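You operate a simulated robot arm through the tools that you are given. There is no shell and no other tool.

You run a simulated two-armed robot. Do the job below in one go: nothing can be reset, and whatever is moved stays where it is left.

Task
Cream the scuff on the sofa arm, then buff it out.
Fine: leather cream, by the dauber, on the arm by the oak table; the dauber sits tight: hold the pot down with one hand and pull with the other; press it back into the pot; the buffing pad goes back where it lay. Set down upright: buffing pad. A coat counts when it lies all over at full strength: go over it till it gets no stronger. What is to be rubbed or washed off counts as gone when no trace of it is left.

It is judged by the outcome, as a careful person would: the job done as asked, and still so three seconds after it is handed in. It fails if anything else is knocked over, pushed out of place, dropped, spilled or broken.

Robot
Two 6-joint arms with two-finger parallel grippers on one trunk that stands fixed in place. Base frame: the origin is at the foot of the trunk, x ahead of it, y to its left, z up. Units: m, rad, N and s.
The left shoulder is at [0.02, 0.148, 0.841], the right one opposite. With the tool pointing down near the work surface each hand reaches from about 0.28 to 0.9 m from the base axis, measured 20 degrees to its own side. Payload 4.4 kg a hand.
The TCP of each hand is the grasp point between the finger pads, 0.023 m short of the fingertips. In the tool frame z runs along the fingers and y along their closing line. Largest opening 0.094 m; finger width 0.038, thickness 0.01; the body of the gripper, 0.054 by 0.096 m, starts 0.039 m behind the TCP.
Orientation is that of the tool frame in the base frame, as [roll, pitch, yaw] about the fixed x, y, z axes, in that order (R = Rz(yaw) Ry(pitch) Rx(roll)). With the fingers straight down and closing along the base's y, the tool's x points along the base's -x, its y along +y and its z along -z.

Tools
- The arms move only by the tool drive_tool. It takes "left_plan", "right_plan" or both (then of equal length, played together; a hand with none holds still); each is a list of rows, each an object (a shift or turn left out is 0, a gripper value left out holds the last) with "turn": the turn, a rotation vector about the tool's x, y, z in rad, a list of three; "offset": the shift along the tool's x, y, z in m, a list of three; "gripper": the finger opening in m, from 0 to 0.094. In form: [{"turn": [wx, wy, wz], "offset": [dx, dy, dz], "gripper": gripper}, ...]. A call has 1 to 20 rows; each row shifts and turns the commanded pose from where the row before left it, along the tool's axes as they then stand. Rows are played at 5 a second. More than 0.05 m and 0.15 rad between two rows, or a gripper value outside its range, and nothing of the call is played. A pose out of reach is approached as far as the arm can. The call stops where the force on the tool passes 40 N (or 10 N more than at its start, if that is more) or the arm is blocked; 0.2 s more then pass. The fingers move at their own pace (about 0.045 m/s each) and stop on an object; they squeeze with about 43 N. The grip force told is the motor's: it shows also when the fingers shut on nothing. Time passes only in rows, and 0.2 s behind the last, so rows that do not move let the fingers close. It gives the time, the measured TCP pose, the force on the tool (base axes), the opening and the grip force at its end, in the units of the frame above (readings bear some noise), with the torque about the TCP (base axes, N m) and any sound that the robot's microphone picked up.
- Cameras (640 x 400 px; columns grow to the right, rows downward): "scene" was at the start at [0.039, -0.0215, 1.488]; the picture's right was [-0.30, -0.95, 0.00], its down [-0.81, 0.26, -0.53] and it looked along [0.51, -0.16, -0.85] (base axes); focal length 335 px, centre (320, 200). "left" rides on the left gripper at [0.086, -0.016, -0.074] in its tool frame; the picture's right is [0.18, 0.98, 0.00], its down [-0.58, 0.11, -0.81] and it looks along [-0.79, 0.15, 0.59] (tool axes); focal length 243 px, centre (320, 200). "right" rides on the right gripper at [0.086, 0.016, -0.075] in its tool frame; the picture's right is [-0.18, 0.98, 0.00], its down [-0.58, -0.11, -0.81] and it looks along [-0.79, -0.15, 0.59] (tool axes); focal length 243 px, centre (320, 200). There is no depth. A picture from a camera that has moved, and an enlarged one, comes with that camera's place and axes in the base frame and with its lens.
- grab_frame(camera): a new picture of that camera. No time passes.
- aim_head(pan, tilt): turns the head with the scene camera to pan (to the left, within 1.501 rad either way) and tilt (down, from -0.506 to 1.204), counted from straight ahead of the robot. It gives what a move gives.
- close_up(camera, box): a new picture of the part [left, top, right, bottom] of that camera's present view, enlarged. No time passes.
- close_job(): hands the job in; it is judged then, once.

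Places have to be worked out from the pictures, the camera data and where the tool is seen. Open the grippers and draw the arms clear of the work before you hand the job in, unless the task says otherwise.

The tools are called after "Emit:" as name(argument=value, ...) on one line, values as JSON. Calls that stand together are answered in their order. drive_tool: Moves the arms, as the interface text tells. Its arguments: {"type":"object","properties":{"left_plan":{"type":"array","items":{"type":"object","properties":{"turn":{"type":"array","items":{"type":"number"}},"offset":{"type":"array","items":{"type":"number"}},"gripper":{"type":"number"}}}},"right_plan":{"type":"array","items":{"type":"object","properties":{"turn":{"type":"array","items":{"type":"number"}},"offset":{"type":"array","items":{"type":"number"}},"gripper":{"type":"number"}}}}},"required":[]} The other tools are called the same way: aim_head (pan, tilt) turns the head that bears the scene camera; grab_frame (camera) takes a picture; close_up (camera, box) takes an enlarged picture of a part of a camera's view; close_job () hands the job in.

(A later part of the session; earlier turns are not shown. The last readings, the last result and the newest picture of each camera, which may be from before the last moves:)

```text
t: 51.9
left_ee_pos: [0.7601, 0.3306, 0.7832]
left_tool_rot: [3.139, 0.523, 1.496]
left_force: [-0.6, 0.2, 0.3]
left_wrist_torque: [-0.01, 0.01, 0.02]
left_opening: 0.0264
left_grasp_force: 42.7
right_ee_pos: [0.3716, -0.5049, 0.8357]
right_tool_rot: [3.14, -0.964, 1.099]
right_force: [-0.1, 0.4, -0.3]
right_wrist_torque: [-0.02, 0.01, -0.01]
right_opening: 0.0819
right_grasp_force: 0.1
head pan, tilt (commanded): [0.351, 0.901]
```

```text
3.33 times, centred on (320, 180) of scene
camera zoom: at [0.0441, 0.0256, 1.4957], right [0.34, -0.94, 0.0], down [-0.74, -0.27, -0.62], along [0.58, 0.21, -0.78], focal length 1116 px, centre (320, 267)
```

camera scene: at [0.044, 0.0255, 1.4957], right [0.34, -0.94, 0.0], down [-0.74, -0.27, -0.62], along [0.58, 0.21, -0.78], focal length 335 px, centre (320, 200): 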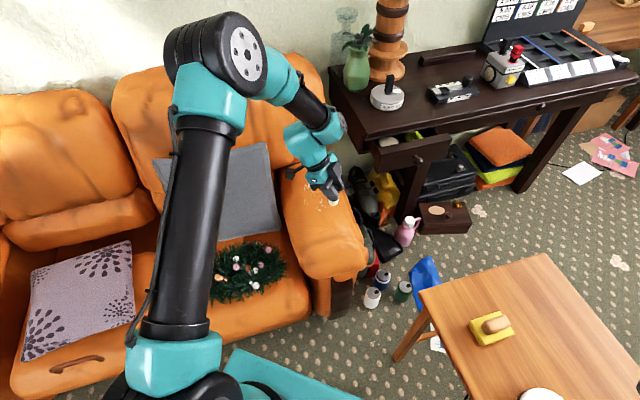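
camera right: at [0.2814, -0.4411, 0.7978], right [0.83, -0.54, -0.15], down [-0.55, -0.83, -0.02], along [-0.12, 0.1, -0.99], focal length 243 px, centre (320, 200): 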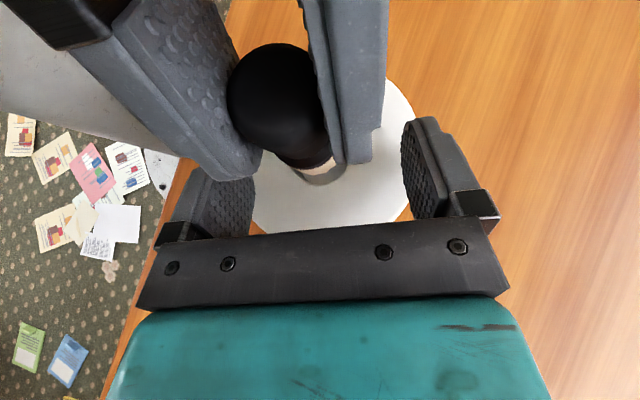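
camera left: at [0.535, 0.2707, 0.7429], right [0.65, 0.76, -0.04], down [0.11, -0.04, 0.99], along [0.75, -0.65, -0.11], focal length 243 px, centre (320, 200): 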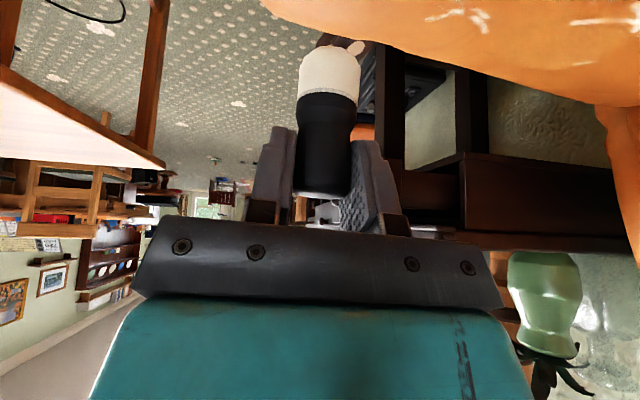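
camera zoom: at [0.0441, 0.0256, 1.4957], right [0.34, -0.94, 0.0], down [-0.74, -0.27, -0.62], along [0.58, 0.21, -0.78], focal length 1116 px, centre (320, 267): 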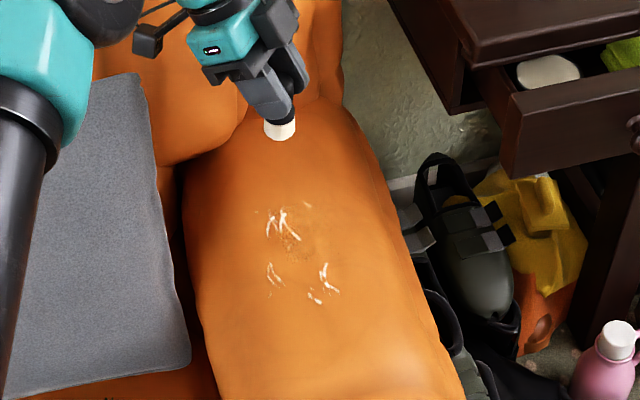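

This pose reaches the far end, and the scuff is nicely visible. I zoom in on the scuff and faint coat.

Emit:
close_up(camera="scene", box=[295, 165, 345, 215])

Emit:
close_up(camera="scene", box=[280, 155, 360, 235])

```text
8.00 times, centred on (320, 190) of scene
camera zoom: at [0.0441, 0.0256, 1.4957], right [0.34, -0.94, 0.0], down [-0.74, -0.27, -0.62], along [0.58, 0.21, -0.78], focal length 2679 px, centre (320, 280)
```

zoom: 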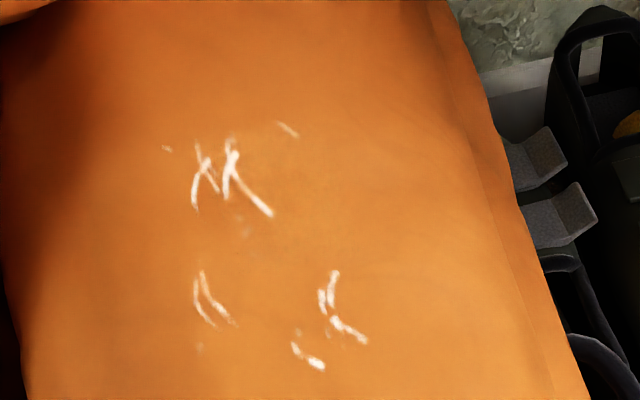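

```text
5.00 times, centred on (320, 195) of scene
camera zoom: at [0.0441, 0.0256, 1.4957], right [0.34, -0.94, 0.0], down [-0.74, -0.27, -0.62], along [0.58, 0.21, -0.78], focal length 1674 px, centre (320, 225)
```

zoom: 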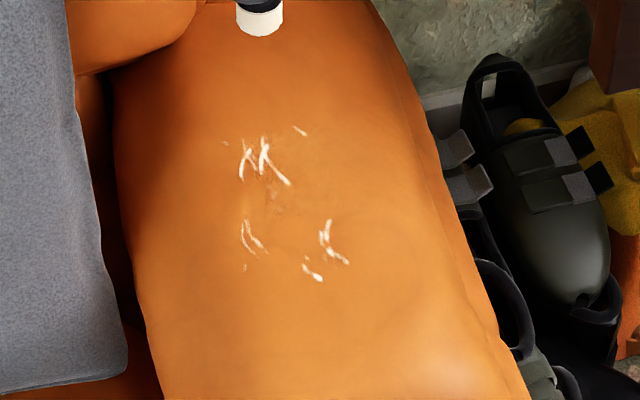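

The earlier light stroke left only a hint of coat, so more passes are needed. I lower the dauber at the far end of the patch in this better pose until it touches.

Emit:
drive_tool(left_plan=[{"offset": [0.0086, -0.0027, 0.0189]}, {"offset": [0.0086, -0.0027, 0.0189]}, {"offset": [0.0086, -0.0027, 0.0189]}, {"offset": [0.0086, -0.0027, 0.0189]}, {"offset": [0.001, 0, 0.00173]}, {"offset": [0.001, 0, 0.00173]}, {"offset": [0.001, 0, 0.00173]}, {"offset": [0.0005, 0, 0.00087]}, {"offset": [0.0005, 0, 0.00087]}, {"offset": [0.0005, 0, 0.00087]}])

```text
t: 54.1
left_ee_pos: [0.7469, 0.3235, 0.6927]
left_tool_rot: [3.139, 0.523, 1.493]
left_force: [0.4, -0.5, -1.0]
left_wrist_torque: [0.02, 0.0, 0.03]
left_opening: 0.0265
left_grasp_force: 43.4
right_ee_pos: [0.3728, -0.5043, 0.8357]
right_tool_rot: [3.14, -0.965, 1.098]
right_force: [-0.4, 0.5, 0.2]
right_wrist_torque: [0.0, -0.03, 0.02]
right_opening: 0.0823
right_grasp_force: 0.0
head pan, tilt (commanded): [0.351, 0.901]
```

Not yet touching at 0.6927. I continue in 0.7 mm steps.

Emit:
drive_tool(left_plan=[{"offset": [0.00035, 0, 0.0006]}, {"offset": [0.00035, 0, 0.0006]}, {"offset": [0.00035, 0, 0.0006]}, {"offset": [0.00035, 0, 0.0006]}])

```text
t: 55.1
left_ee_pos: [0.7483, 0.3227, 0.6904]
left_tool_rot: [3.135, 0.523, 1.495]
left_force: [-5.3, -1.5, 24.9]
left_wrist_torque: [-0.39, 0.39, 0.0]
left_opening: 0.0266
left_grasp_force: 43.4
right_ee_pos: [0.3722, -0.5046, 0.8345]
right_tool_rot: [3.141, -0.966, 1.099]
right_force: [-0.2, 0.9, -0.4]
right_wrist_torque: [0.02, -0.01, -0.03]
right_opening: 0.0818
right_grasp_force: 0.2
head pan, tilt (commanded): [0.351, 0.901]
```

Contact with ~25 N at TCP z≈0.690. I stroke back along the patch length (toward −e1) in 20 mm rows.

Emit:
drive_tool(left_plan=[{"offset": [-0.0103, -0.0161, 0.0059]}, {"offset": [-0.0103, -0.0161, 0.0059]}, {"offset": [-0.0103, -0.0161, 0.0059]}, {"offset": [-0.0103, -0.0161, 0.0059]}, {"offset": [-0.0103, -0.0161, 0.0059]}, {"offset": [-0.0103, -0.0161, 0.0059]}, {"offset": [-0.0103, -0.0161, 0.0059]}])

Emit:
close_up(camera="scene", box=[280, 155, 360, 235])

```text
t: 56.3
left_ee_pos: [0.6701, 0.273, 0.6907]
left_tool_rot: [3.135, 0.523, 1.492]
left_force: [-3.6, -0.4, 11.6]
left_wrist_torque: [-0.26, 0.25, -0.05]
left_opening: 0.0266
left_grasp_force: 42.7
right_ee_pos: [0.3721, -0.5027, 0.8351]
right_tool_rot: [-3.141, -0.967, 1.097]
right_force: [-0.2, -0.2, -0.3]
right_wrist_torque: [0.0, 0.03, 0.02]
right_opening: 0.0821
right_grasp_force: 0.2
head pan, tilt (commanded): [0.351, 0.901]
stopped in row 5 (left hand): the force on the tool passed its limit at 42 N (the readings are from after the stop); the commanded pose is now the measured one
```

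```text
5.00 times, centred on (320, 195) of scene
camera zoom: at [0.0437, 0.0254, 1.4957], right [0.34, -0.94, 0.0], down [-0.74, -0.27, -0.62], along [0.58, 0.21, -0.78], focal length 1674 px, centre (320, 225)
```

zoom: 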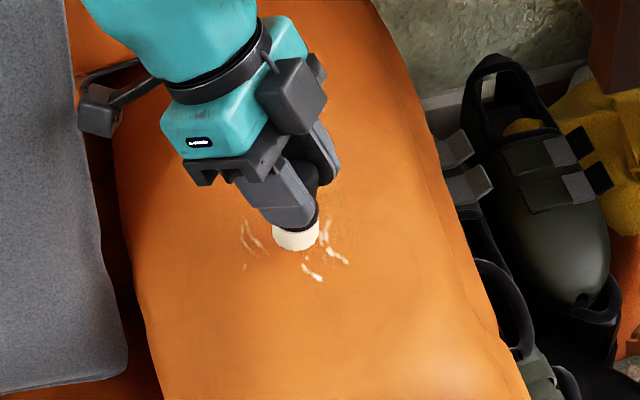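

The stroke stopped at 42 N because the leather rises slightly there; it now rests at ~12 N. I also computed that the wrist camera must stay clear of the grey cushion (edge ≈0.126 m to the seat side), so I keep strokes near the centre line for now and finish this one.

Emit:
drive_tool(left_plan=[{"offset": [-0.0052, -0.0081, 0.003]}, {"offset": [-0.0052, -0.0081, 0.003]}, {"offset": [-0.0052, -0.0081, 0.003]}, {"offset": [-0.0052, -0.0081, 0.003]}])

Emit:
close_up(camera="scene", box=[280, 155, 360, 235])

```text
t: 57.3
left_ee_pos: [0.6373, 0.2535, 0.6909]
left_tool_rot: [3.133, 0.523, 1.493]
left_force: [3.5, 1.8, 8.1]
left_wrist_torque: [0.0, -0.11, 0.04]
left_opening: 0.0266
left_grasp_force: 43.3
right_ee_pos: [0.3729, -0.5036, 0.8344]
right_tool_rot: [3.139, -0.962, 1.098]
right_force: [-0.4, -1.2, -0.5]
right_wrist_torque: [-0.03, 0.03, -0.01]
right_opening: 0.0819
right_grasp_force: 0.1
head pan, tilt (commanded): [0.351, 0.901]
```

```text
5.00 times, centred on (320, 195) of scene
camera zoom: at [0.0439, 0.0255, 1.4957], right [0.34, -0.94, 0.0], down [-0.74, -0.27, -0.62], along [0.58, 0.21, -0.78], focal length 1674 px, centre (320, 225)
```

zoom: 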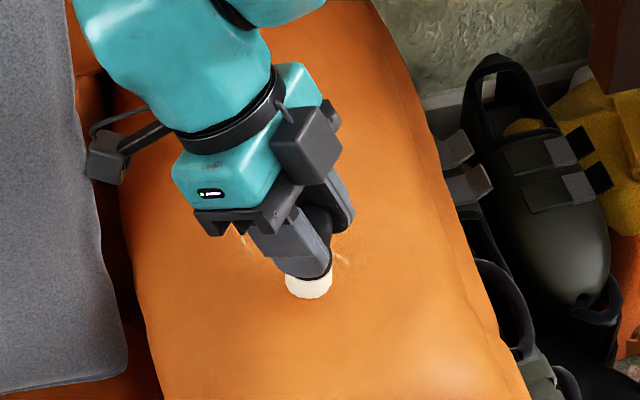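

The scuff strokes along this path look faded under the coat. I lift and move aside to inspect.

Emit:
drive_tool(left_plan=[{"offset": [-0.015, 0, -0.026]}, {"offset": [-0.015, 0, -0.026]}, {"offset": [-0.0206, -0.0322, 0.0119]}, {"offset": [-0.0206, -0.0322, 0.0119]}, {"offset": [-0.0206, -0.0322, 0.0119]}, {}])

Emit:
close_up(camera="scene", box=[280, 155, 360, 235])

Emit:
grab_frame(camera="left")

```text
t: 58.7
left_ee_pos: [0.5334, 0.1868, 0.7499]
left_tool_rot: [3.135, 0.523, 1.493]
left_force: [0.3, 0.5, -0.2]
left_wrist_torque: [-0.01, 0.01, 0.02]
left_opening: 0.0264
left_grasp_force: 43.8
right_ee_pos: [0.3721, -0.5038, 0.8345]
right_tool_rot: [3.14, -0.963, 1.098]
right_force: [0.2, 0.2, -0.8]
right_wrist_torque: [0.0, -0.01, -0.01]
right_opening: 0.0822
right_grasp_force: 0.0
head pan, tilt (commanded): [0.351, 0.901]
```

```text
5.00 times, centred on (320, 195) of scene
camera zoom: at [0.0439, 0.0255, 1.4957], right [0.34, -0.94, 0.0], down [-0.74, -0.27, -0.62], along [0.58, 0.21, -0.78], focal length 1674 px, centre (320, 225)
```

zoom: 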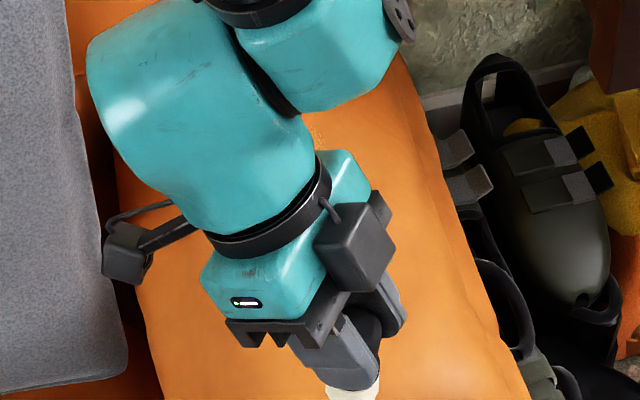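

```text
taken
camera left: at [0.5243, 0.2998, 0.7707], right [0.99, 0.09, -0.09], down [0.1, -0.11, 0.99], along [0.08, -0.99, -0.12], focal length 243 px, centre (320, 200)
```

left: 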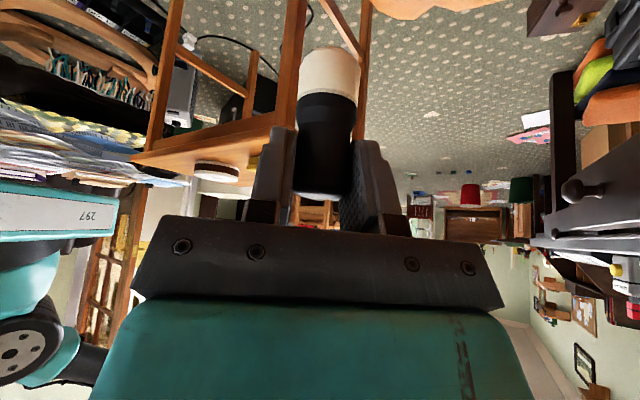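

The hand blocks the view, so I swing it out to the side of the arm (toward −y).

Emit:
drive_tool(left_plan=[{"offset": [-0.0353, 0.0202, 0.0059]}, {"offset": [-0.0353, 0.0202, 0.0059]}, {"offset": [-0.0353, 0.0202, 0.0059]}, {"offset": [-0.0353, 0.0202, 0.0059]}, {}])

Emit:
close_up(camera="scene", box=[280, 155, 360, 235])

Emit:
close_up(camera="scene", box=[295, 165, 345, 215])

```text
t: 59.9
left_ee_pos: [0.6067, 0.0464, 0.7999]
left_tool_rot: [3.136, 0.524, 1.493]
left_force: [-0.4, 0.0, 0.2]
left_wrist_torque: [0.04, -0.03, 0.02]
left_opening: 0.0265
left_grasp_force: 42.8
right_ee_pos: [0.3715, -0.5041, 0.8352]
right_tool_rot: [3.14, -0.963, 1.098]
right_force: [0.6, 0.2, -0.2]
right_wrist_torque: [-0.03, 0.02, -0.01]
right_opening: 0.082
right_grasp_force: 0.1
head pan, tilt (commanded): [0.351, 0.901]
```

```text
5.00 times, centred on (320, 195) of scene
camera zoom: at [0.044, 0.0255, 1.4957], right [0.34, -0.94, 0.0], down [-0.74, -0.27, -0.62], along [0.58, 0.21, -0.78], focal length 1674 px, centre (320, 225)
```

zoom: 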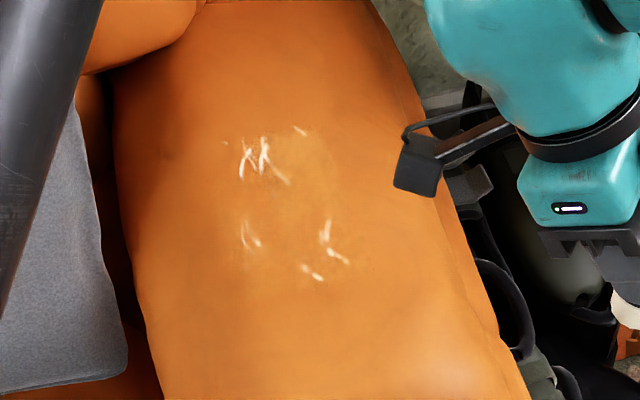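

```text
8.00 times, centred on (320, 190) of scene
camera zoom: at [0.044, 0.0255, 1.4957], right [0.34, -0.94, 0.0], down [-0.74, -0.27, -0.62], along [0.58, 0.21, -0.78], focal length 2679 px, centre (320, 280)
```

zoom: 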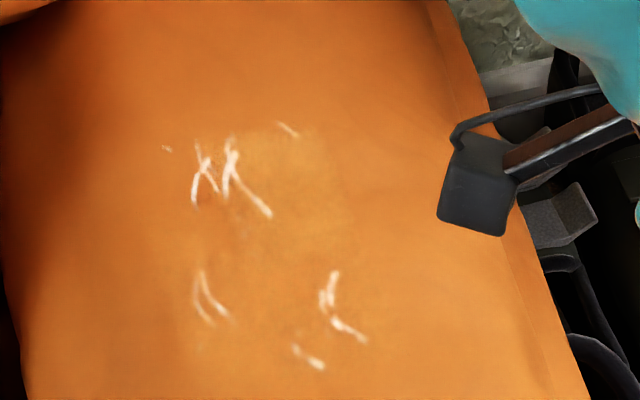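

A faint, slightly lighter film is visible in a band along my stroke, wider than the felt and shifted ~15 mm to the outer side of the commanded path; the scuff is only slightly faded. I check the dauber's seating in the grip.

Emit:
close_up(camera="left", box=[220, 0, 440, 140])

Emit:
grab_frame(camera="scene")

```text
2.86 times, centred on (330, 70) of left
camera zoom: at [0.597, 0.159, 0.8214], right [0.99, 0.09, -0.09], down [0.1, -0.11, 0.99], along [0.08, -0.99, -0.12], focal length 693 px, centre (291, 571)
```

zoom: 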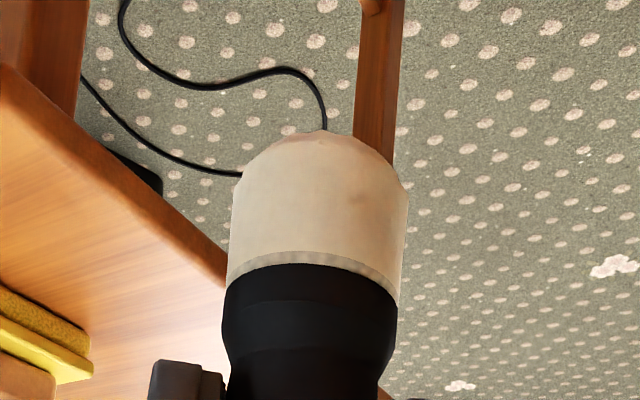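

```text
taken
camera scene: at [0.044, 0.0255, 1.4957], right [0.34, -0.94, 0.0], down [-0.74, -0.27, -0.62], along [0.58, 0.21, -0.78], focal length 335 px, centre (320, 200)
```

scene: 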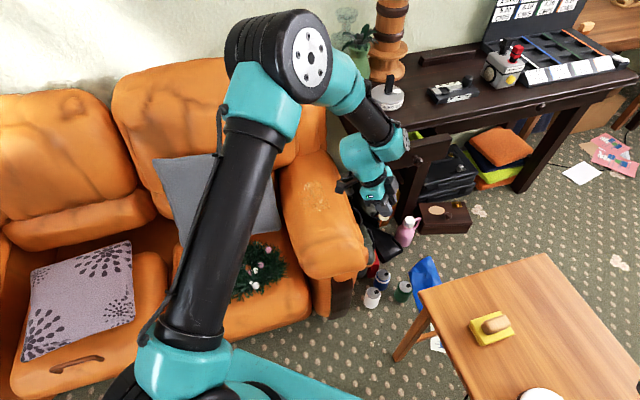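

The dauber is still well seated. I turn the hand a bit (yaw≈1.2) so its camera stays clear of the cushion, and return to the near end of the patch, just above contact.

Emit:
drive_tool(left_plan=[{"turn": [0.0725, 0, 0.1254]}, {"turn": [0.0725, 0, 0.1254]}, {"offset": [0.0434, -0.0088, -0.0066]}, {"offset": [0.0434, -0.0088, -0.0066]}, {"offset": [0.0434, -0.0088, -0.0066]}, {"offset": [0.0434, -0.0088, -0.0066]}, {"offset": [0.0434, -0.0088, -0.0066]}, {"offset": [0.006, 0, 0.0104]}, {"offset": [0.006, 0, 0.0104]}, {}])

Emit:
close_up(camera="scene", box=[260, 120, 380, 240])

```text
t: 62.1
left_ee_pos: [0.6392, 0.257, 0.6949]
left_tool_rot: [3.137, 0.522, 1.204]
left_force: [-0.8, -0.3, 0.6]
left_wrist_torque: [0.03, -0.02, 0.01]
left_opening: 0.0268
left_grasp_force: 42.6
right_ee_pos: [0.3725, -0.5037, 0.8346]
right_tool_rot: [-3.141, -0.964, 1.097]
right_force: [0.0, -0.1, 1.0]
right_wrist_torque: [0.02, 0.0, 0.0]
right_opening: 0.0819
right_grasp_force: 0.0
head pan, tilt (commanded): [0.351, 0.901]
```

```text
3.33 times, centred on (320, 180) of scene
camera zoom: at [0.044, 0.0256, 1.4957], right [0.34, -0.94, 0.0], down [-0.74, -0.27, -0.62], along [0.58, 0.21, -0.78], focal length 1116 px, centre (320, 267)
```

zoom: 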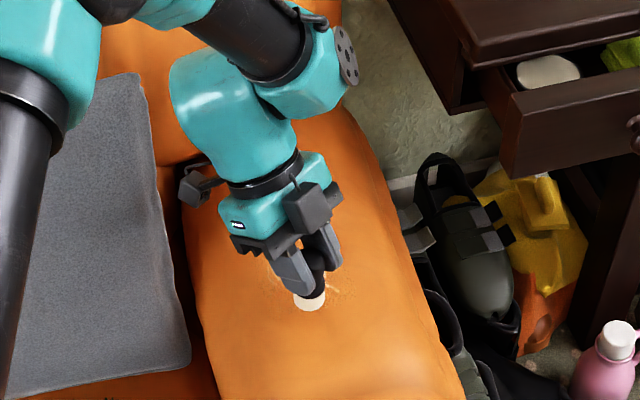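

Positioned at the near end, ~4 mm above. I lower gently to contact.

Emit:
drive_tool(left_plan=[{"offset": [0.0005, 0, 0.00087]}, {"offset": [0.0005, 0, 0.00087]}, {"offset": [0.0005, 0, 0.00087]}, {"offset": [0.00035, 0, 0.0006]}, {"offset": [0.00035, 0, 0.0006]}])

```text
t: 63.3
left_ee_pos: [0.6367, 0.2544, 0.6924]
left_tool_rot: [3.137, 0.522, 1.203]
left_force: [0.1, -0.6, -0.8]
left_wrist_torque: [0.0, -0.02, -0.02]
left_opening: 0.0266
left_grasp_force: 43.2
right_ee_pos: [0.3726, -0.5041, 0.8356]
right_tool_rot: [3.14, -0.964, 1.097]
right_force: [0.5, 0.2, -0.3]
right_wrist_torque: [-0.02, 0.03, 0.01]
right_opening: 0.0819
right_grasp_force: 0.1
head pan, tilt (commanded): [0.351, 0.901]
```

Emit:
drive_tool(left_plan=[{"offset": [0.00035, 0, 0.0006]}, {"offset": [0.00035, 0, 0.0006]}, {"offset": [0.00025, 0, 0.00043]}])

```text
t: 64.1
left_ee_pos: [0.6361, 0.2553, 0.6901]
left_tool_rot: [3.133, 0.518, 1.205]
left_force: [-2.1, 2.1, 15.6]
left_wrist_torque: [-0.03, 0.25, -0.02]
left_opening: 0.0266
left_grasp_force: 42.6
right_ee_pos: [0.3724, -0.5043, 0.8334]
right_tool_rot: [-3.141, -0.963, 1.098]
right_force: [-0.5, 0.7, -0.2]
right_wrist_torque: [-0.03, 0.0, -0.01]
right_opening: 0.082
right_grasp_force: 0.0
head pan, tilt (commanded): [0.351, 0.901]
```

In contact at ~16 N; torque shows the felt's edge touching first, so I tilt the hand very slightly (0.02 rad) to seat the felt flatter and stroke along the patch toward the far end.

Emit:
drive_tool(left_plan=[{"turn": [0, -0.02, 0]}, {"offset": [0.0139, 0.012, -0.008]}, {"offset": [0.0139, 0.012, -0.008]}, {"offset": [0.0139, 0.012, -0.008]}, {"offset": [0.0139, 0.012, -0.008]}, {"offset": [0.0139, 0.012, -0.008]}, {"offset": [0.0139, 0.012, -0.008]}])

Emit:
close_up(camera="scene", box=[260, 120, 380, 240])

```text
t: 65.4
left_ee_pos: [0.7129, 0.3022, 0.6895]
left_tool_rot: [3.131, 0.541, 1.201]
left_force: [1.2, 1.4, 7.5]
left_wrist_torque: [0.02, 0.09, 0.02]
left_opening: 0.0267
left_grasp_force: 42.6
right_ee_pos: [0.3712, -0.5043, 0.8356]
right_tool_rot: [-3.141, -0.965, 1.097]
right_force: [-0.2, -0.6, 0.1]
right_wrist_torque: [-0.02, 0.01, -0.01]
right_opening: 0.0817
right_grasp_force: 0.0
head pan, tilt (commanded): [0.351, 0.901]
stopped in row 6 (left hand): the force on the tool passed its limit at 42 N (the readings are from after the stop); the commanded pose is now the measured one
```

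```text
3.33 times, centred on (320, 180) of scene
camera zoom: at [0.0439, 0.0255, 1.4957], right [0.34, -0.94, 0.0], down [-0.74, -0.27, -0.62], along [0.58, 0.21, -0.78], focal length 1116 px, centre (320, 267)
```

zoom: 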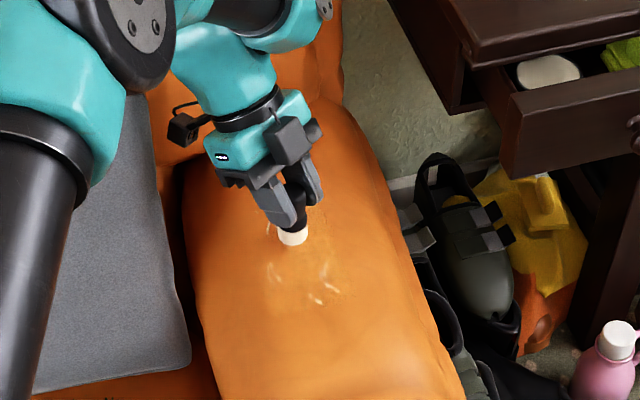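

The small tilt changed the stroke's height slightly, so force crept up and stopped at 42 N; it now rests at ~8 N. With corrected axes I continue to the far end and back.

Emit:
drive_tool(left_plan=[{"offset": [0.0096, 0.0084, -0.0058]}, {"offset": [0.0096, 0.0084, -0.0058]}, {"offset": [0.0096, 0.0084, -0.0058]}])

```text
t: 66.2
left_ee_pos: [0.7485, 0.3251, 0.6891]
left_tool_rot: [3.134, 0.541, 1.204]
left_force: [-5.3, -3.7, 11.7]
left_wrist_torque: [-0.12, 0.28, 0.01]
left_opening: 0.0265
left_grasp_force: 42.8
right_ee_pos: [0.37, -0.5021, 0.8341]
right_tool_rot: [3.14, -0.965, 1.097]
right_force: [0.3, -0.6, -0.4]
right_wrist_torque: [-0.02, -0.05, 0.01]
right_opening: 0.0821
right_grasp_force: 0.1
head pan, tilt (commanded): [0.351, 0.901]
```

Steady at ~12 N at the far end. I now raster: shift 12 mm outward, stroke back, shift again and stroke forward.

Emit:
drive_tool(left_plan=[{"offset": [-0.0062, 0.0096, 0.0037]}, {"offset": [-0.0137, -0.012, 0.0082]}, {"offset": [-0.0137, -0.012, 0.0082]}, {"offset": [-0.0137, -0.012, 0.0082]}, {"offset": [-0.0137, -0.012, 0.0082]}, {"offset": [-0.0137, -0.012, 0.0082]}, {"offset": [-0.0137, -0.012, 0.0082]}])

Emit:
close_up(camera="scene", box=[260, 120, 380, 240])

```text
t: 67.8
left_ee_pos: [0.6535, 0.2496, 0.6914]
left_tool_rot: [3.132, 0.539, 1.203]
left_force: [9.2, 5.5, 31.7]
left_wrist_torque: [0.37, -0.35, -0.03]
left_opening: 0.0265
left_grasp_force: 42.3
right_ee_pos: [0.3723, -0.5024, 0.8351]
right_tool_rot: [-3.142, -0.963, 1.099]
right_force: [-0.2, -0.7, 0.7]
right_wrist_torque: [-0.02, 0.03, 0.03]
right_opening: 0.0821
right_grasp_force: 0.1
head pan, tilt (commanded): [0.351, 0.901]
```

```text
3.33 times, centred on (320, 180) of scene
camera zoom: at [0.0436, 0.0254, 1.4957], right [0.34, -0.94, 0.0], down [-0.74, -0.27, -0.62], along [0.58, 0.21, -0.78], focal length 1116 px, centre (320, 267)
```

zoom: 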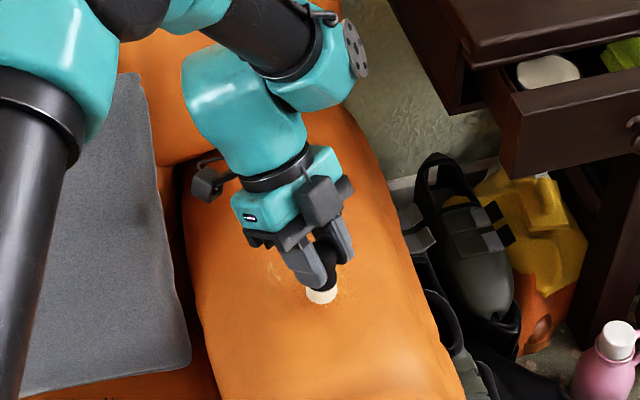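

Force is 32 N here since the leather is slightly higher. I ease up 0.8 mm, shift outward another 12 mm, and stroke forward.

Emit:
drive_tool(left_plan=[{"offset": [-0.0004, 0, -0.0007]}, {"offset": [-0.0062, 0.0096, 0.0037]}, {"offset": [0.0137, 0.012, -0.0082]}, {"offset": [0.0137, 0.012, -0.0082]}, {"offset": [0.0137, 0.012, -0.0082]}, {"offset": [0.0137, 0.012, -0.0082]}, {"offset": [0.0137, 0.012, -0.0082]}])

Emit:
close_up(camera="scene", box=[260, 120, 380, 240])

```text
t: 69.4
left_ee_pos: [0.7424, 0.2949, 0.69]
left_tool_rot: [3.135, 0.54, 1.204]
left_force: [-4.1, -2.8, 12.0]
left_wrist_torque: [-0.17, 0.31, 0.0]
left_opening: 0.0267
left_grasp_force: 42.4
right_ee_pos: [0.3717, -0.5044, 0.8348]
right_tool_rot: [3.14, -0.962, 1.099]
right_force: [-0.1, 0.3, -1.0]
right_wrist_torque: [-0.01, 0.02, 0.01]
right_opening: 0.082
right_grasp_force: 0.1
head pan, tilt (commanded): [0.351, 0.901]
```

```text
3.33 times, centred on (320, 180) of scene
camera zoom: at [0.0437, 0.0254, 1.4957], right [0.34, -0.94, 0.0], down [-0.74, -0.27, -0.62], along [0.58, 0.21, -0.78], focal length 1116 px, centre (320, 267)
```

zoom: 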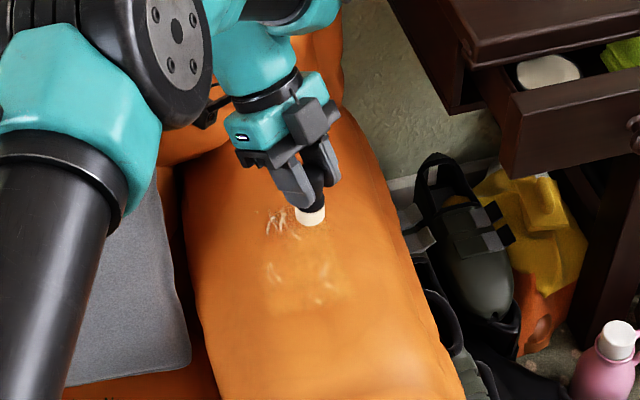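

Coverage is growing on the outer side while the "M" mark on the seat side still shows clearly. I shift across to the seat side in contact and stroke back there.

Emit:
drive_tool(left_plan=[{"offset": [0.0057, -0.0088, -0.0034]}, {"offset": [0.0057, -0.0088, -0.0034]}, {"offset": [0.0057, -0.0088, -0.0034]}, {"offset": [-0.0137, -0.012, 0.0082]}, {"offset": [-0.0137, -0.012, 0.0082]}, {"offset": [-0.0137, -0.012, 0.0082]}, {"offset": [-0.0137, -0.012, 0.0082]}, {"offset": [-0.0137, -0.012, 0.0082]}])

Emit:
close_up(camera="scene", box=[260, 120, 380, 240])

```text
t: 71.2
left_ee_pos: [0.6409, 0.2696, 0.6908]
left_tool_rot: [3.134, 0.542, 1.204]
left_force: [0.4, -1.1, 0.6]
left_wrist_torque: [0.02, 0.01, -0.01]
left_opening: 0.0266
left_grasp_force: 43.1
right_ee_pos: [0.3719, -0.5027, 0.8347]
right_tool_rot: [3.141, -0.963, 1.097]
right_force: [-0.4, 0.0, -0.4]
right_wrist_torque: [-0.03, 0.0, -0.01]
right_opening: 0.0819
right_grasp_force: 0.1
head pan, tilt (commanded): [0.351, 0.901]
```

```text
3.33 times, centred on (320, 180) of scene
camera zoom: at [0.044, 0.0256, 1.4957], right [0.34, -0.94, 0.0], down [-0.74, -0.27, -0.62], along [0.58, 0.21, -0.78], focal length 1116 px, centre (320, 267)
```

zoom: 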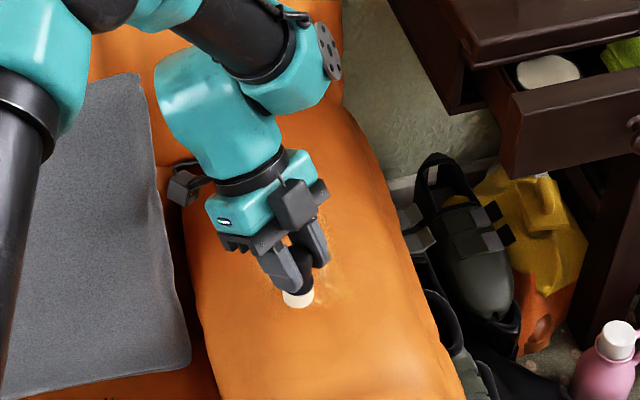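

Contact was lost here (0.6 N), as the leather falls slightly on the seat side. I lower in small steps to regain contact.

Emit:
drive_tool(left_plan=[{"offset": [0.0003, 0, 0.00043]}, {"offset": [0.0003, 0, 0.00043]}, {"offset": [0.0003, 0, 0.00043]}])

```text
t: 72.0
left_ee_pos: [0.6428, 0.2696, 0.6893]
left_tool_rot: [3.133, 0.541, 1.203]
left_force: [-2.6, -2.4, 13.5]
left_wrist_torque: [-0.15, 0.25, 0.01]
left_opening: 0.0267
left_grasp_force: 42.6
right_ee_pos: [0.3718, -0.5032, 0.8351]
right_tool_rot: [3.139, -0.964, 1.099]
right_force: [-0.5, -0.5, -0.3]
right_wrist_torque: [0.02, 0.0, 0.02]
right_opening: 0.0819
right_grasp_force: 0.0
head pan, tilt (commanded): [0.351, 0.901]
```

Contact regained at ~13 N. I stroke forward along this line.

Emit:
drive_tool(left_plan=[{"offset": [0.0137, 0.012, -0.0082]}, {"offset": [0.0137, 0.012, -0.0082]}, {"offset": [0.0137, 0.012, -0.0082]}, {"offset": [0.0137, 0.012, -0.0082]}, {"offset": [0.0137, 0.012, -0.0082]}, {"offset": [0.0069, 0.006, -0.0041]}])

Emit:
close_up(camera="scene", box=[260, 120, 380, 240])

```text
t: 73.4
left_ee_pos: [0.7353, 0.3274, 0.6897]
left_tool_rot: [3.133, 0.541, 1.203]
left_force: [-9.9, -4.8, 32.7]
left_wrist_torque: [-0.31, 0.64, 0.01]
left_opening: 0.0267
left_grasp_force: 42.8
right_ee_pos: [0.372, -0.5044, 0.8338]
right_tool_rot: [3.138, -0.965, 1.099]
right_force: [0.1, 0.4, -1.0]
right_wrist_torque: [-0.02, 0.0, -0.01]
right_opening: 0.0824
right_grasp_force: 0.1
head pan, tilt (commanded): [0.351, 0.901]
```

```text
3.33 times, centred on (320, 180) of scene
camera zoom: at [0.0432, 0.0252, 1.4957], right [0.34, -0.94, 0.0], down [-0.74, -0.27, -0.62], along [0.58, 0.21, -0.78], focal length 1116 px, centre (320, 267)
```

zoom: 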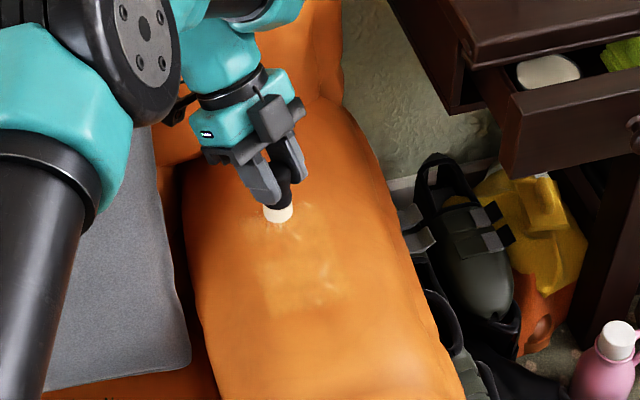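

The coat is clearly spreading and the marks are fading. I ease up slightly, shift 11 mm toward the seat side, and stroke back.

Emit:
drive_tool(left_plan=[{"offset": [-0.0004, 0, -0.0007]}, {"offset": [0.0057, -0.0088, -0.0034]}, {"offset": [-0.0137, -0.012, 0.0082]}, {"offset": [-0.0137, -0.012, 0.0082]}, {"offset": [-0.0137, -0.012, 0.0082]}])

```text
t: 74.6
left_ee_pos: [0.6774, 0.3044, 0.6905]
left_tool_rot: [3.134, 0.541, 1.204]
left_force: [1.3, 1.3, 5.8]
left_wrist_torque: [0.17, -0.06, -0.02]
left_opening: 0.0264
left_grasp_force: 43.5
right_ee_pos: [0.3721, -0.5051, 0.8351]
right_tool_rot: [3.14, -0.965, 1.097]
right_force: [-0.9, 0.3, 0.7]
right_wrist_torque: [0.04, 0.01, 0.01]
right_opening: 0.0818
right_grasp_force: 0.1
head pan, tilt (commanded): [0.351, 0.901]
```

Still in contact (6 N). I continue back with a slight lowering to follow the surface.

Emit:
drive_tool(left_plan=[{"offset": [-0.0135, -0.012, 0.0086]}, {"offset": [-0.0135, -0.012, 0.0086]}, {"offset": [-0.0135, -0.012, 0.0086]}])

Emit:
close_up(camera="scene", box=[260, 120, 380, 240])

```text
t: 75.4
left_ee_pos: [0.6288, 0.2732, 0.6897]
left_tool_rot: [3.133, 0.542, 1.201]
left_force: [2.7, 2.1, 9.6]
left_wrist_torque: [0.19, -0.13, -0.02]
left_opening: 0.0266
left_grasp_force: 43.4
right_ee_pos: [0.3724, -0.503, 0.8346]
right_tool_rot: [3.141, -0.964, 1.098]
right_force: [-0.2, -0.2, 0.5]
right_wrist_torque: [0.01, -0.04, 0.02]
right_opening: 0.0819
right_grasp_force: 0.0
head pan, tilt (commanded): [0.351, 0.901]
```

```text
3.33 times, centred on (320, 180) of scene
camera zoom: at [0.0439, 0.0255, 1.4957], right [0.34, -0.94, 0.0], down [-0.74, -0.27, -0.62], along [0.58, 0.21, -0.78], focal length 1116 px, centre (320, 267)
```

zoom: 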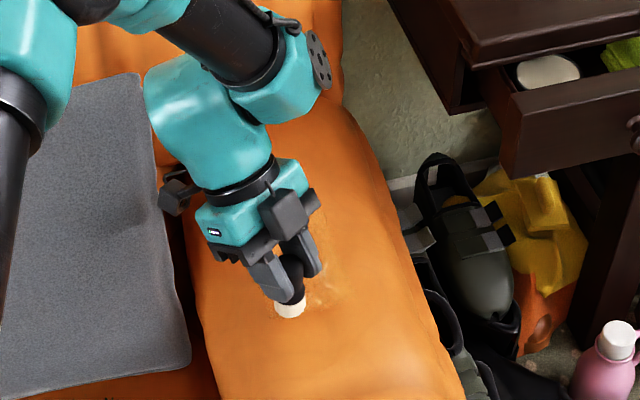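

I shift 10 mm further to the seat side (camera still ~1 cm clear of the cushion) and stroke forward again.

Emit:
drive_tool(left_plan=[{"offset": [0.0053, -0.008, -0.0028]}, {"offset": [0.0139, 0.012, -0.0079]}, {"offset": [0.0137, 0.012, -0.0082]}, {"offset": [0.0137, 0.012, -0.0082]}])

Emit:
close_up(camera="scene", box=[260, 120, 380, 240])

```text
t: 76.1
left_ee_pos: [0.6403, 0.2934, 0.6894]
left_tool_rot: [3.132, 0.543, 1.2]
left_force: [0.5, 0.2, 9.0]
left_wrist_torque: [0.07, 0.03, -0.02]
left_opening: 0.0265
left_grasp_force: 42.8
right_ee_pos: [0.3716, -0.503, 0.8355]
right_tool_rot: [-3.141, -0.966, 1.099]
right_force: [1.0, 0.0, 0.4]
right_wrist_torque: [0.01, 0.0, 0.0]
right_opening: 0.0821
right_grasp_force: 0.0
head pan, tilt (commanded): [0.351, 0.901]
stopped in row 3 (left hand): the force on the tool passed its limit at 44 N (the readings are from after the stop); the commanded pose is now the measured one
```

```text
3.33 times, centred on (320, 180) of scene
camera zoom: at [0.0439, 0.0255, 1.4957], right [0.34, -0.94, 0.0], down [-0.74, -0.27, -0.62], along [0.58, 0.21, -0.78], focal length 1116 px, centre (320, 267)
```

zoom: 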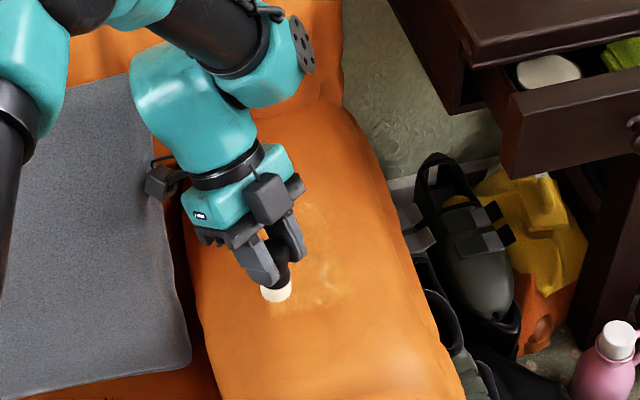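

The stop at 44 N and the camera box's nearness to the cushion make me cautious. I lift 2 cm, turn the hand by −0.3 rad so the camera moves away from the cushion, and look.

Emit:
drive_tool(left_plan=[{"offset": [-0.0103, 0, -0.0171]}, {"turn": [0.0775, -0.001, 0.1284]}, {"turn": [0.0775, -0.001, 0.1284]}, {}])

Emit:
grab_frame(camera="scene")

Emit:
close_up(camera="scene", box=[260, 120, 380, 240])

```text
t: 77.1
left_ee_pos: [0.6407, 0.2918, 0.709]
left_tool_rot: [3.135, 0.544, 0.9]
left_force: [0.3, 0.7, -0.9]
left_wrist_torque: [-0.02, 0.03, -0.03]
left_opening: 0.0266
left_grasp_force: 43.1
right_ee_pos: [0.3718, -0.504, 0.8346]
right_tool_rot: [3.141, -0.965, 1.097]
right_force: [0.4, 0.2, -0.3]
right_wrist_torque: [0.01, -0.02, -0.03]
right_opening: 0.0821
right_grasp_force: 0.0
head pan, tilt (commanded): [0.351, 0.901]
```

```text
taken
camera scene: at [0.044, 0.0255, 1.4957], right [0.34, -0.94, 0.0], down [-0.74, -0.27, -0.62], along [0.58, 0.21, -0.78], focal length 335 px, centre (320, 200)
```

scene: 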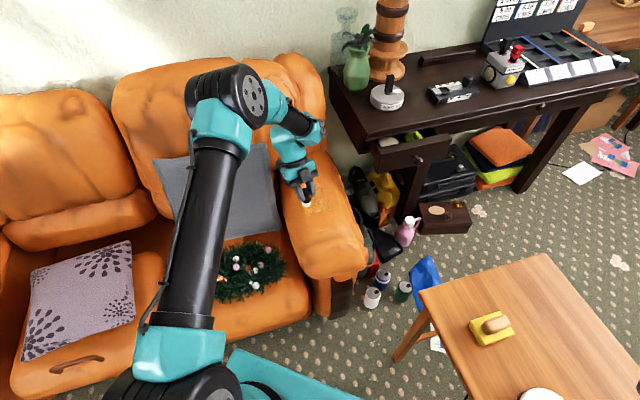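

```text
3.33 times, centred on (320, 180) of scene
camera zoom: at [0.044, 0.0255, 1.4957], right [0.34, -0.94, 0.0], down [-0.74, -0.27, -0.62], along [0.58, 0.21, -0.78], focal length 1116 px, centre (320, 267)
```

zoom: 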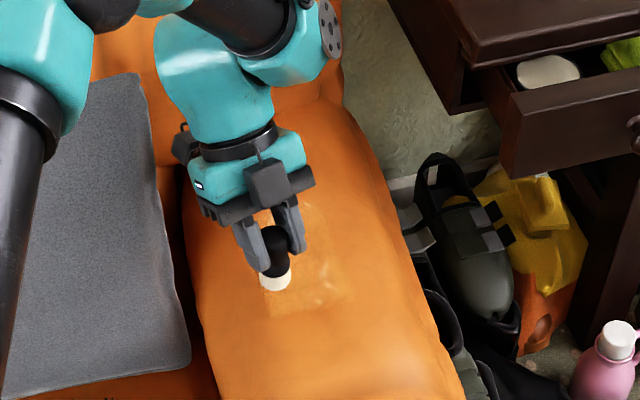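

The cushion hasn't moved, and the coated zone now shows as a paler rectangle. In this turned pose I lower back into contact at the seat-side strip.

Emit:
drive_tool(left_plan=[{"offset": [0.0047, 0, 0.0077]}, {"offset": [0.0047, 0, 0.0077]}, {"offset": [0.0003, 0, 0.00043]}, {"offset": [0.0003, 0, 0.00043]}, {"offset": [0.0003, 0, 0.00043]}])

```text
t: 78.3
left_ee_pos: [0.6411, 0.2926, 0.6903]
left_tool_rot: [3.134, 0.542, 0.902]
left_force: [-1.3, -0.1, 2.3]
left_wrist_torque: [-0.01, 0.06, -0.02]
left_opening: 0.0262
left_grasp_force: 42.8
right_ee_pos: [0.3734, -0.5037, 0.8354]
right_tool_rot: [3.141, -0.963, 1.098]
right_force: [0.1, 0.1, 0.4]
right_wrist_torque: [-0.02, -0.01, -0.02]
right_opening: 0.0819
right_grasp_force: 0.0
head pan, tilt (commanded): [0.351, 0.901]
```

Light contact. I press slightly more, stroke back 2 cm, then forward along the seat-side strip.

Emit:
drive_tool(left_plan=[{"offset": [0.0003, 0, 0.0005]}, {"offset": [-0.0161, -0.0067, 0.0098]}, {"offset": [0.0161, 0.0067, -0.0098]}, {"offset": [0.0161, 0.0067, -0.0098]}, {"offset": [0.0161, 0.0067, -0.0098]}, {"offset": [0.0161, 0.0067, -0.0098]}])

Emit:
close_up(camera="scene", box=[260, 120, 380, 240])

```text
t: 79.7
left_ee_pos: [0.6923, 0.3248, 0.6901]
left_tool_rot: [3.136, 0.545, 0.902]
left_force: [-3.8, -3.4, 11.2]
left_wrist_torque: [-0.08, 0.27, 0.05]
left_opening: 0.0268
left_grasp_force: 43.1
right_ee_pos: [0.3719, -0.5038, 0.8339]
right_tool_rot: [-3.142, -0.962, 1.097]
right_force: [0.3, -0.1, 1.0]
right_wrist_torque: [0.01, 0.02, -0.01]
right_opening: 0.0823
right_grasp_force: 0.1
head pan, tilt (commanded): [0.351, 0.901]
```

```text
3.33 times, centred on (320, 180) of scene
camera zoom: at [0.0437, 0.0254, 1.4957], right [0.34, -0.94, 0.0], down [-0.74, -0.27, -0.62], along [0.58, 0.21, -0.78], focal length 1116 px, centre (320, 267)
```

zoom: 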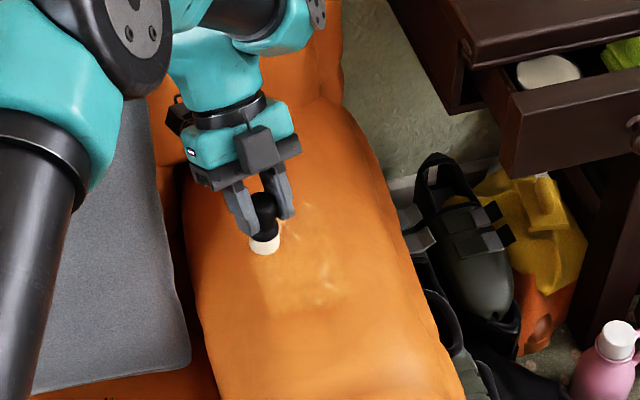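

Good contact (11 N). I continue forward two more rows to the far end, then come back along a slightly inner line.

Emit:
drive_tool(left_plan=[{"offset": [0.0137, 0.0057, -0.0083]}, {"offset": [0.0137, 0.0057, -0.0083]}])

Emit:
close_up(camera="scene", box=[260, 120, 380, 240])

```text
t: 80.3
left_ee_pos: [0.7174, 0.3414, 0.691]
left_tool_rot: [3.138, 0.553, 0.91]
left_force: [-15.8, -9.2, 11.1]
left_wrist_torque: [1.35, -0.92, 1.3]
left_opening: 0.0263
left_grasp_force: 43.3
right_ee_pos: [0.3721, -0.5023, 0.8347]
right_tool_rot: [-3.141, -0.964, 1.098]
right_force: [0.3, 0.1, -1.0]
right_wrist_torque: [0.0, 0.0, 0.0]
right_opening: 0.0819
right_grasp_force: 0.1
head pan, tilt (commanded): [0.351, 0.901]
stopped in row 2 (left hand): the force on the tool passed its limit at 56 N (the readings are from after the stop); the commanded pose is now the measured one
```

```text
3.33 times, centred on (320, 180) of scene
camera zoom: at [0.0435, 0.0253, 1.4957], right [0.34, -0.94, 0.0], down [-0.74, -0.27, -0.62], along [0.58, 0.21, -0.78], focal length 1116 px, centre (320, 267)
```

zoom: 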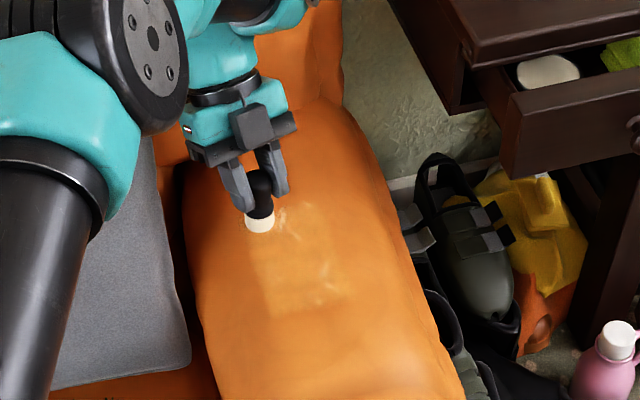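

A sideways push shows the wrist camera touched the sofa's backrest. I back off at once, lift, and swing the hand out to inspect the coat.

Emit:
drive_tool(left_plan=[{"offset": [-0.0121, -0.005, 0.0073]}, {"offset": [-0.0104, 0, -0.0171]}, {"offset": [-0.0104, 0, -0.0171]}, {"offset": [-0.0242, -0.01, 0.0146]}, {"offset": [-0.0155, 0, -0.0257]}])

Emit:
grab_frame(camera="scene")

```text
t: 81.5
left_ee_pos: [0.6796, 0.3158, 0.7598]
left_tool_rot: [3.141, 0.55, 0.909]
left_force: [0.7, 0.1, -0.4]
left_wrist_torque: [0.0, 0.02, 0.01]
left_opening: 0.0263
left_grasp_force: 42.8
right_ee_pos: [0.3722, -0.5029, 0.8353]
right_tool_rot: [-3.142, -0.965, 1.098]
right_force: [-0.1, -0.3, 0.7]
right_wrist_torque: [-0.01, -0.04, 0.01]
right_opening: 0.0819
right_grasp_force: 0.0
head pan, tilt (commanded): [0.351, 0.901]
```

```text
taken
camera scene: at [0.0441, 0.0256, 1.4957], right [0.34, -0.94, 0.0], down [-0.74, -0.27, -0.62], along [0.58, 0.21, -0.78], focal length 335 px, centre (320, 200)
```

scene: 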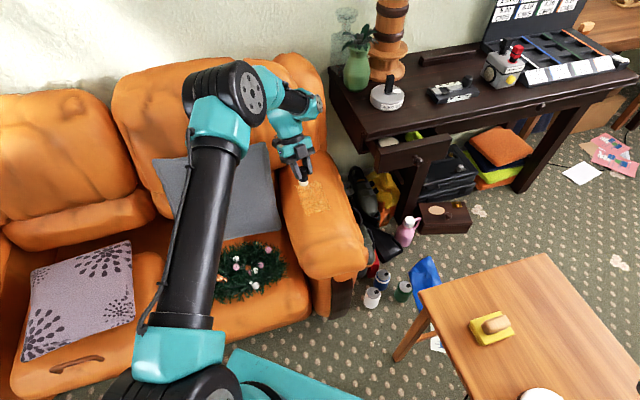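

Next I move the hand out over the floor side of the sofa arm to see the coat properly.

Emit:
drive_tool(left_plan=[{"offset": [-0.0385, 0.0194, 0.0158]}, {"offset": [-0.0385, 0.0194, 0.0158]}, {"offset": [-0.0385, 0.0194, 0.0158]}, {"offset": [-0.0385, 0.0194, 0.0158]}, {"offset": [-0.0385, 0.0194, 0.0158]}, {"offset": [-0.0385, 0.0194, 0.0158]}, {}])

Emit:
close_up(camera="scene", box=[280, 155, 360, 235])

Emit:
close_up(camera="scene", box=[295, 165, 345, 215])

```text
t: 83.1
left_ee_pos: [0.6179, 0.0519, 0.8015]
left_tool_rot: [3.14, 0.549, 0.909]
left_force: [-0.6, -0.4, 0.8]
left_wrist_torque: [-0.02, -0.02, -0.02]
left_opening: 0.0267
left_grasp_force: 43.0
right_ee_pos: [0.3716, -0.5025, 0.8354]
right_tool_rot: [3.141, -0.963, 1.098]
right_force: [-0.5, -0.7, -0.7]
right_wrist_torque: [-0.02, -0.02, 0.02]
right_opening: 0.082
right_grasp_force: 0.1
head pan, tilt (commanded): [0.351, 0.901]
```

```text
5.00 times, centred on (320, 195) of scene
camera zoom: at [0.044, 0.0255, 1.4957], right [0.34, -0.94, 0.0], down [-0.74, -0.27, -0.62], along [0.58, 0.21, -0.78], focal length 1674 px, centre (320, 225)
```

zoom: 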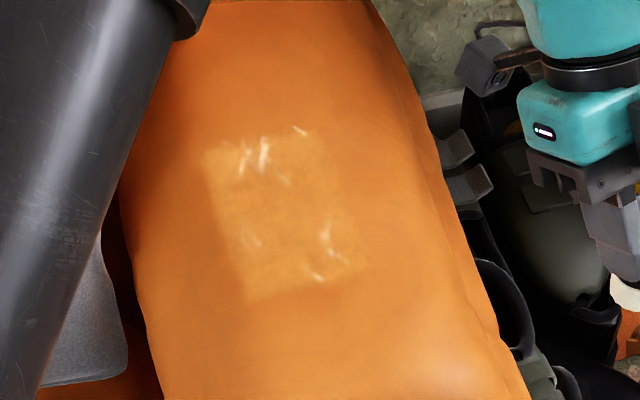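

```text
8.00 times, centred on (320, 190) of scene
camera zoom: at [0.044, 0.0255, 1.4957], right [0.34, -0.94, 0.0], down [-0.74, -0.27, -0.62], along [0.58, 0.21, -0.78], focal length 2679 px, centre (320, 280)
```

zoom: 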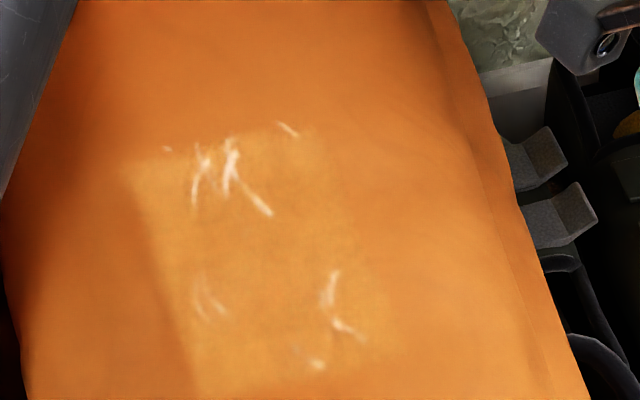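

Now the coat zone is clear: a rectangle about 0.128 × 0.082 m centred near (0.689, 0.286), with the coat stronger on the seat/near side and weaker elsewhere. To reach its far seat-side corner without touching the backrest, I'll bring the hand body round to the robot side by turning at the earlier proven spot.

Emit:
drive_tool(left_plan=[{"offset": [-0.0448, -0.0078, 0.0122]}, {"offset": [-0.0448, -0.0078, 0.0122]}, {"offset": [-0.0448, -0.0078, 0.0122]}, {"offset": [-0.0448, -0.0078, 0.0122]}, {"offset": [-0.0448, -0.0078, 0.0122]}, {"turn": [-0.078, 0, -0.1274]}, {"turn": [-0.078, 0, -0.1274]}, {"turn": [-0.078, 0, -0.1274]}, {"turn": [-0.078, 0, -0.1274]}, {"turn": [-0.078, 0, -0.1274]}, {"turn": [-0.078, 0, -0.1274]}, {"turn": [-0.078, 0, -0.1274]}, {"turn": [-0.078, 0, -0.1274]}, {"turn": [-0.078, 0, -0.1274]}, {"turn": [-0.078, 0, -0.1274]}, {"turn": [-0.078, 0, -0.1274]}, {"turn": [-0.078, 0, -0.1274]}, {"turn": [-0.078, 0, -0.1274]}, {"turn": [-0.078, 0, -0.1274]}])

Emit:
grab_frame(camera="scene")

```text
t: 87.1
left_ee_pos: [0.4496, -0.0976, 0.8621]
left_tool_rot: [3.126, 0.538, 2.938]
left_force: [1.2, -0.1, -1.0]
left_wrist_torque: [-0.02, 0.01, 0.02]
left_opening: 0.0265
left_grasp_force: 42.7
left hand out of reach, approached as far as the arm can: row 14
right_ee_pos: [0.3714, -0.5038, 0.8339]
right_tool_rot: [-3.141, -0.962, 1.099]
right_force: [-0.3, -0.1, -0.8]
right_wrist_torque: [0.03, -0.01, 0.0]
right_opening: 0.0822
right_grasp_force: 0.0
head pan, tilt (commanded): [0.351, 0.901]
```

```text
taken
camera scene: at [0.044, 0.0256, 1.4957], right [0.34, -0.94, 0.0], down [-0.74, -0.27, -0.62], along [0.58, 0.21, -0.78], focal length 335 px, centre (320, 200)
```

scene: 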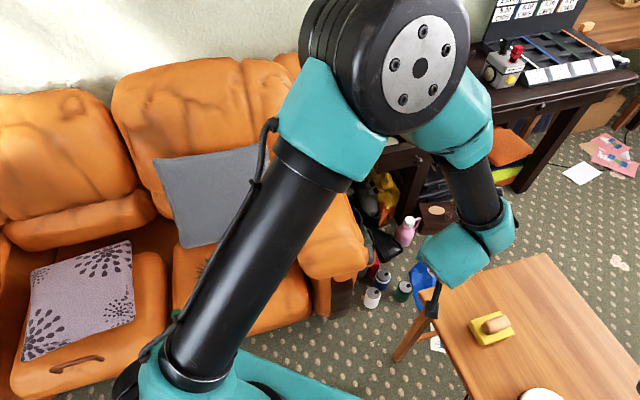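

Turned successfully to yaw 2.94. I add a little more turn (to ≈3.3), level the roll, and check.

Emit:
drive_tool(left_plan=[{"turn": [0.0156, 0, 0]}, {"turn": [-0.0615, 0, -0.103]}, {"turn": [-0.0615, 0, -0.103]}, {"turn": [-0.0615, 0, -0.103]}, {}])

```text
t: 88.3
left_ee_pos: [0.4498, -0.0978, 0.8628]
left_tool_rot: [3.138, 0.54, -2.987]
left_force: [0.5, 0.1, -1.3]
left_wrist_torque: [0.01, 0.0, 0.02]
left_opening: 0.0265
left_grasp_force: 42.9
right_ee_pos: [0.3722, -0.503, 0.8343]
right_tool_rot: [3.141, -0.962, 1.099]
right_force: [0.4, 0.9, -1.0]
right_wrist_torque: [-0.01, 0.0, -0.01]
right_opening: 0.0818
right_grasp_force: 0.1
head pan, tilt (commanded): [0.351, 0.901]
```

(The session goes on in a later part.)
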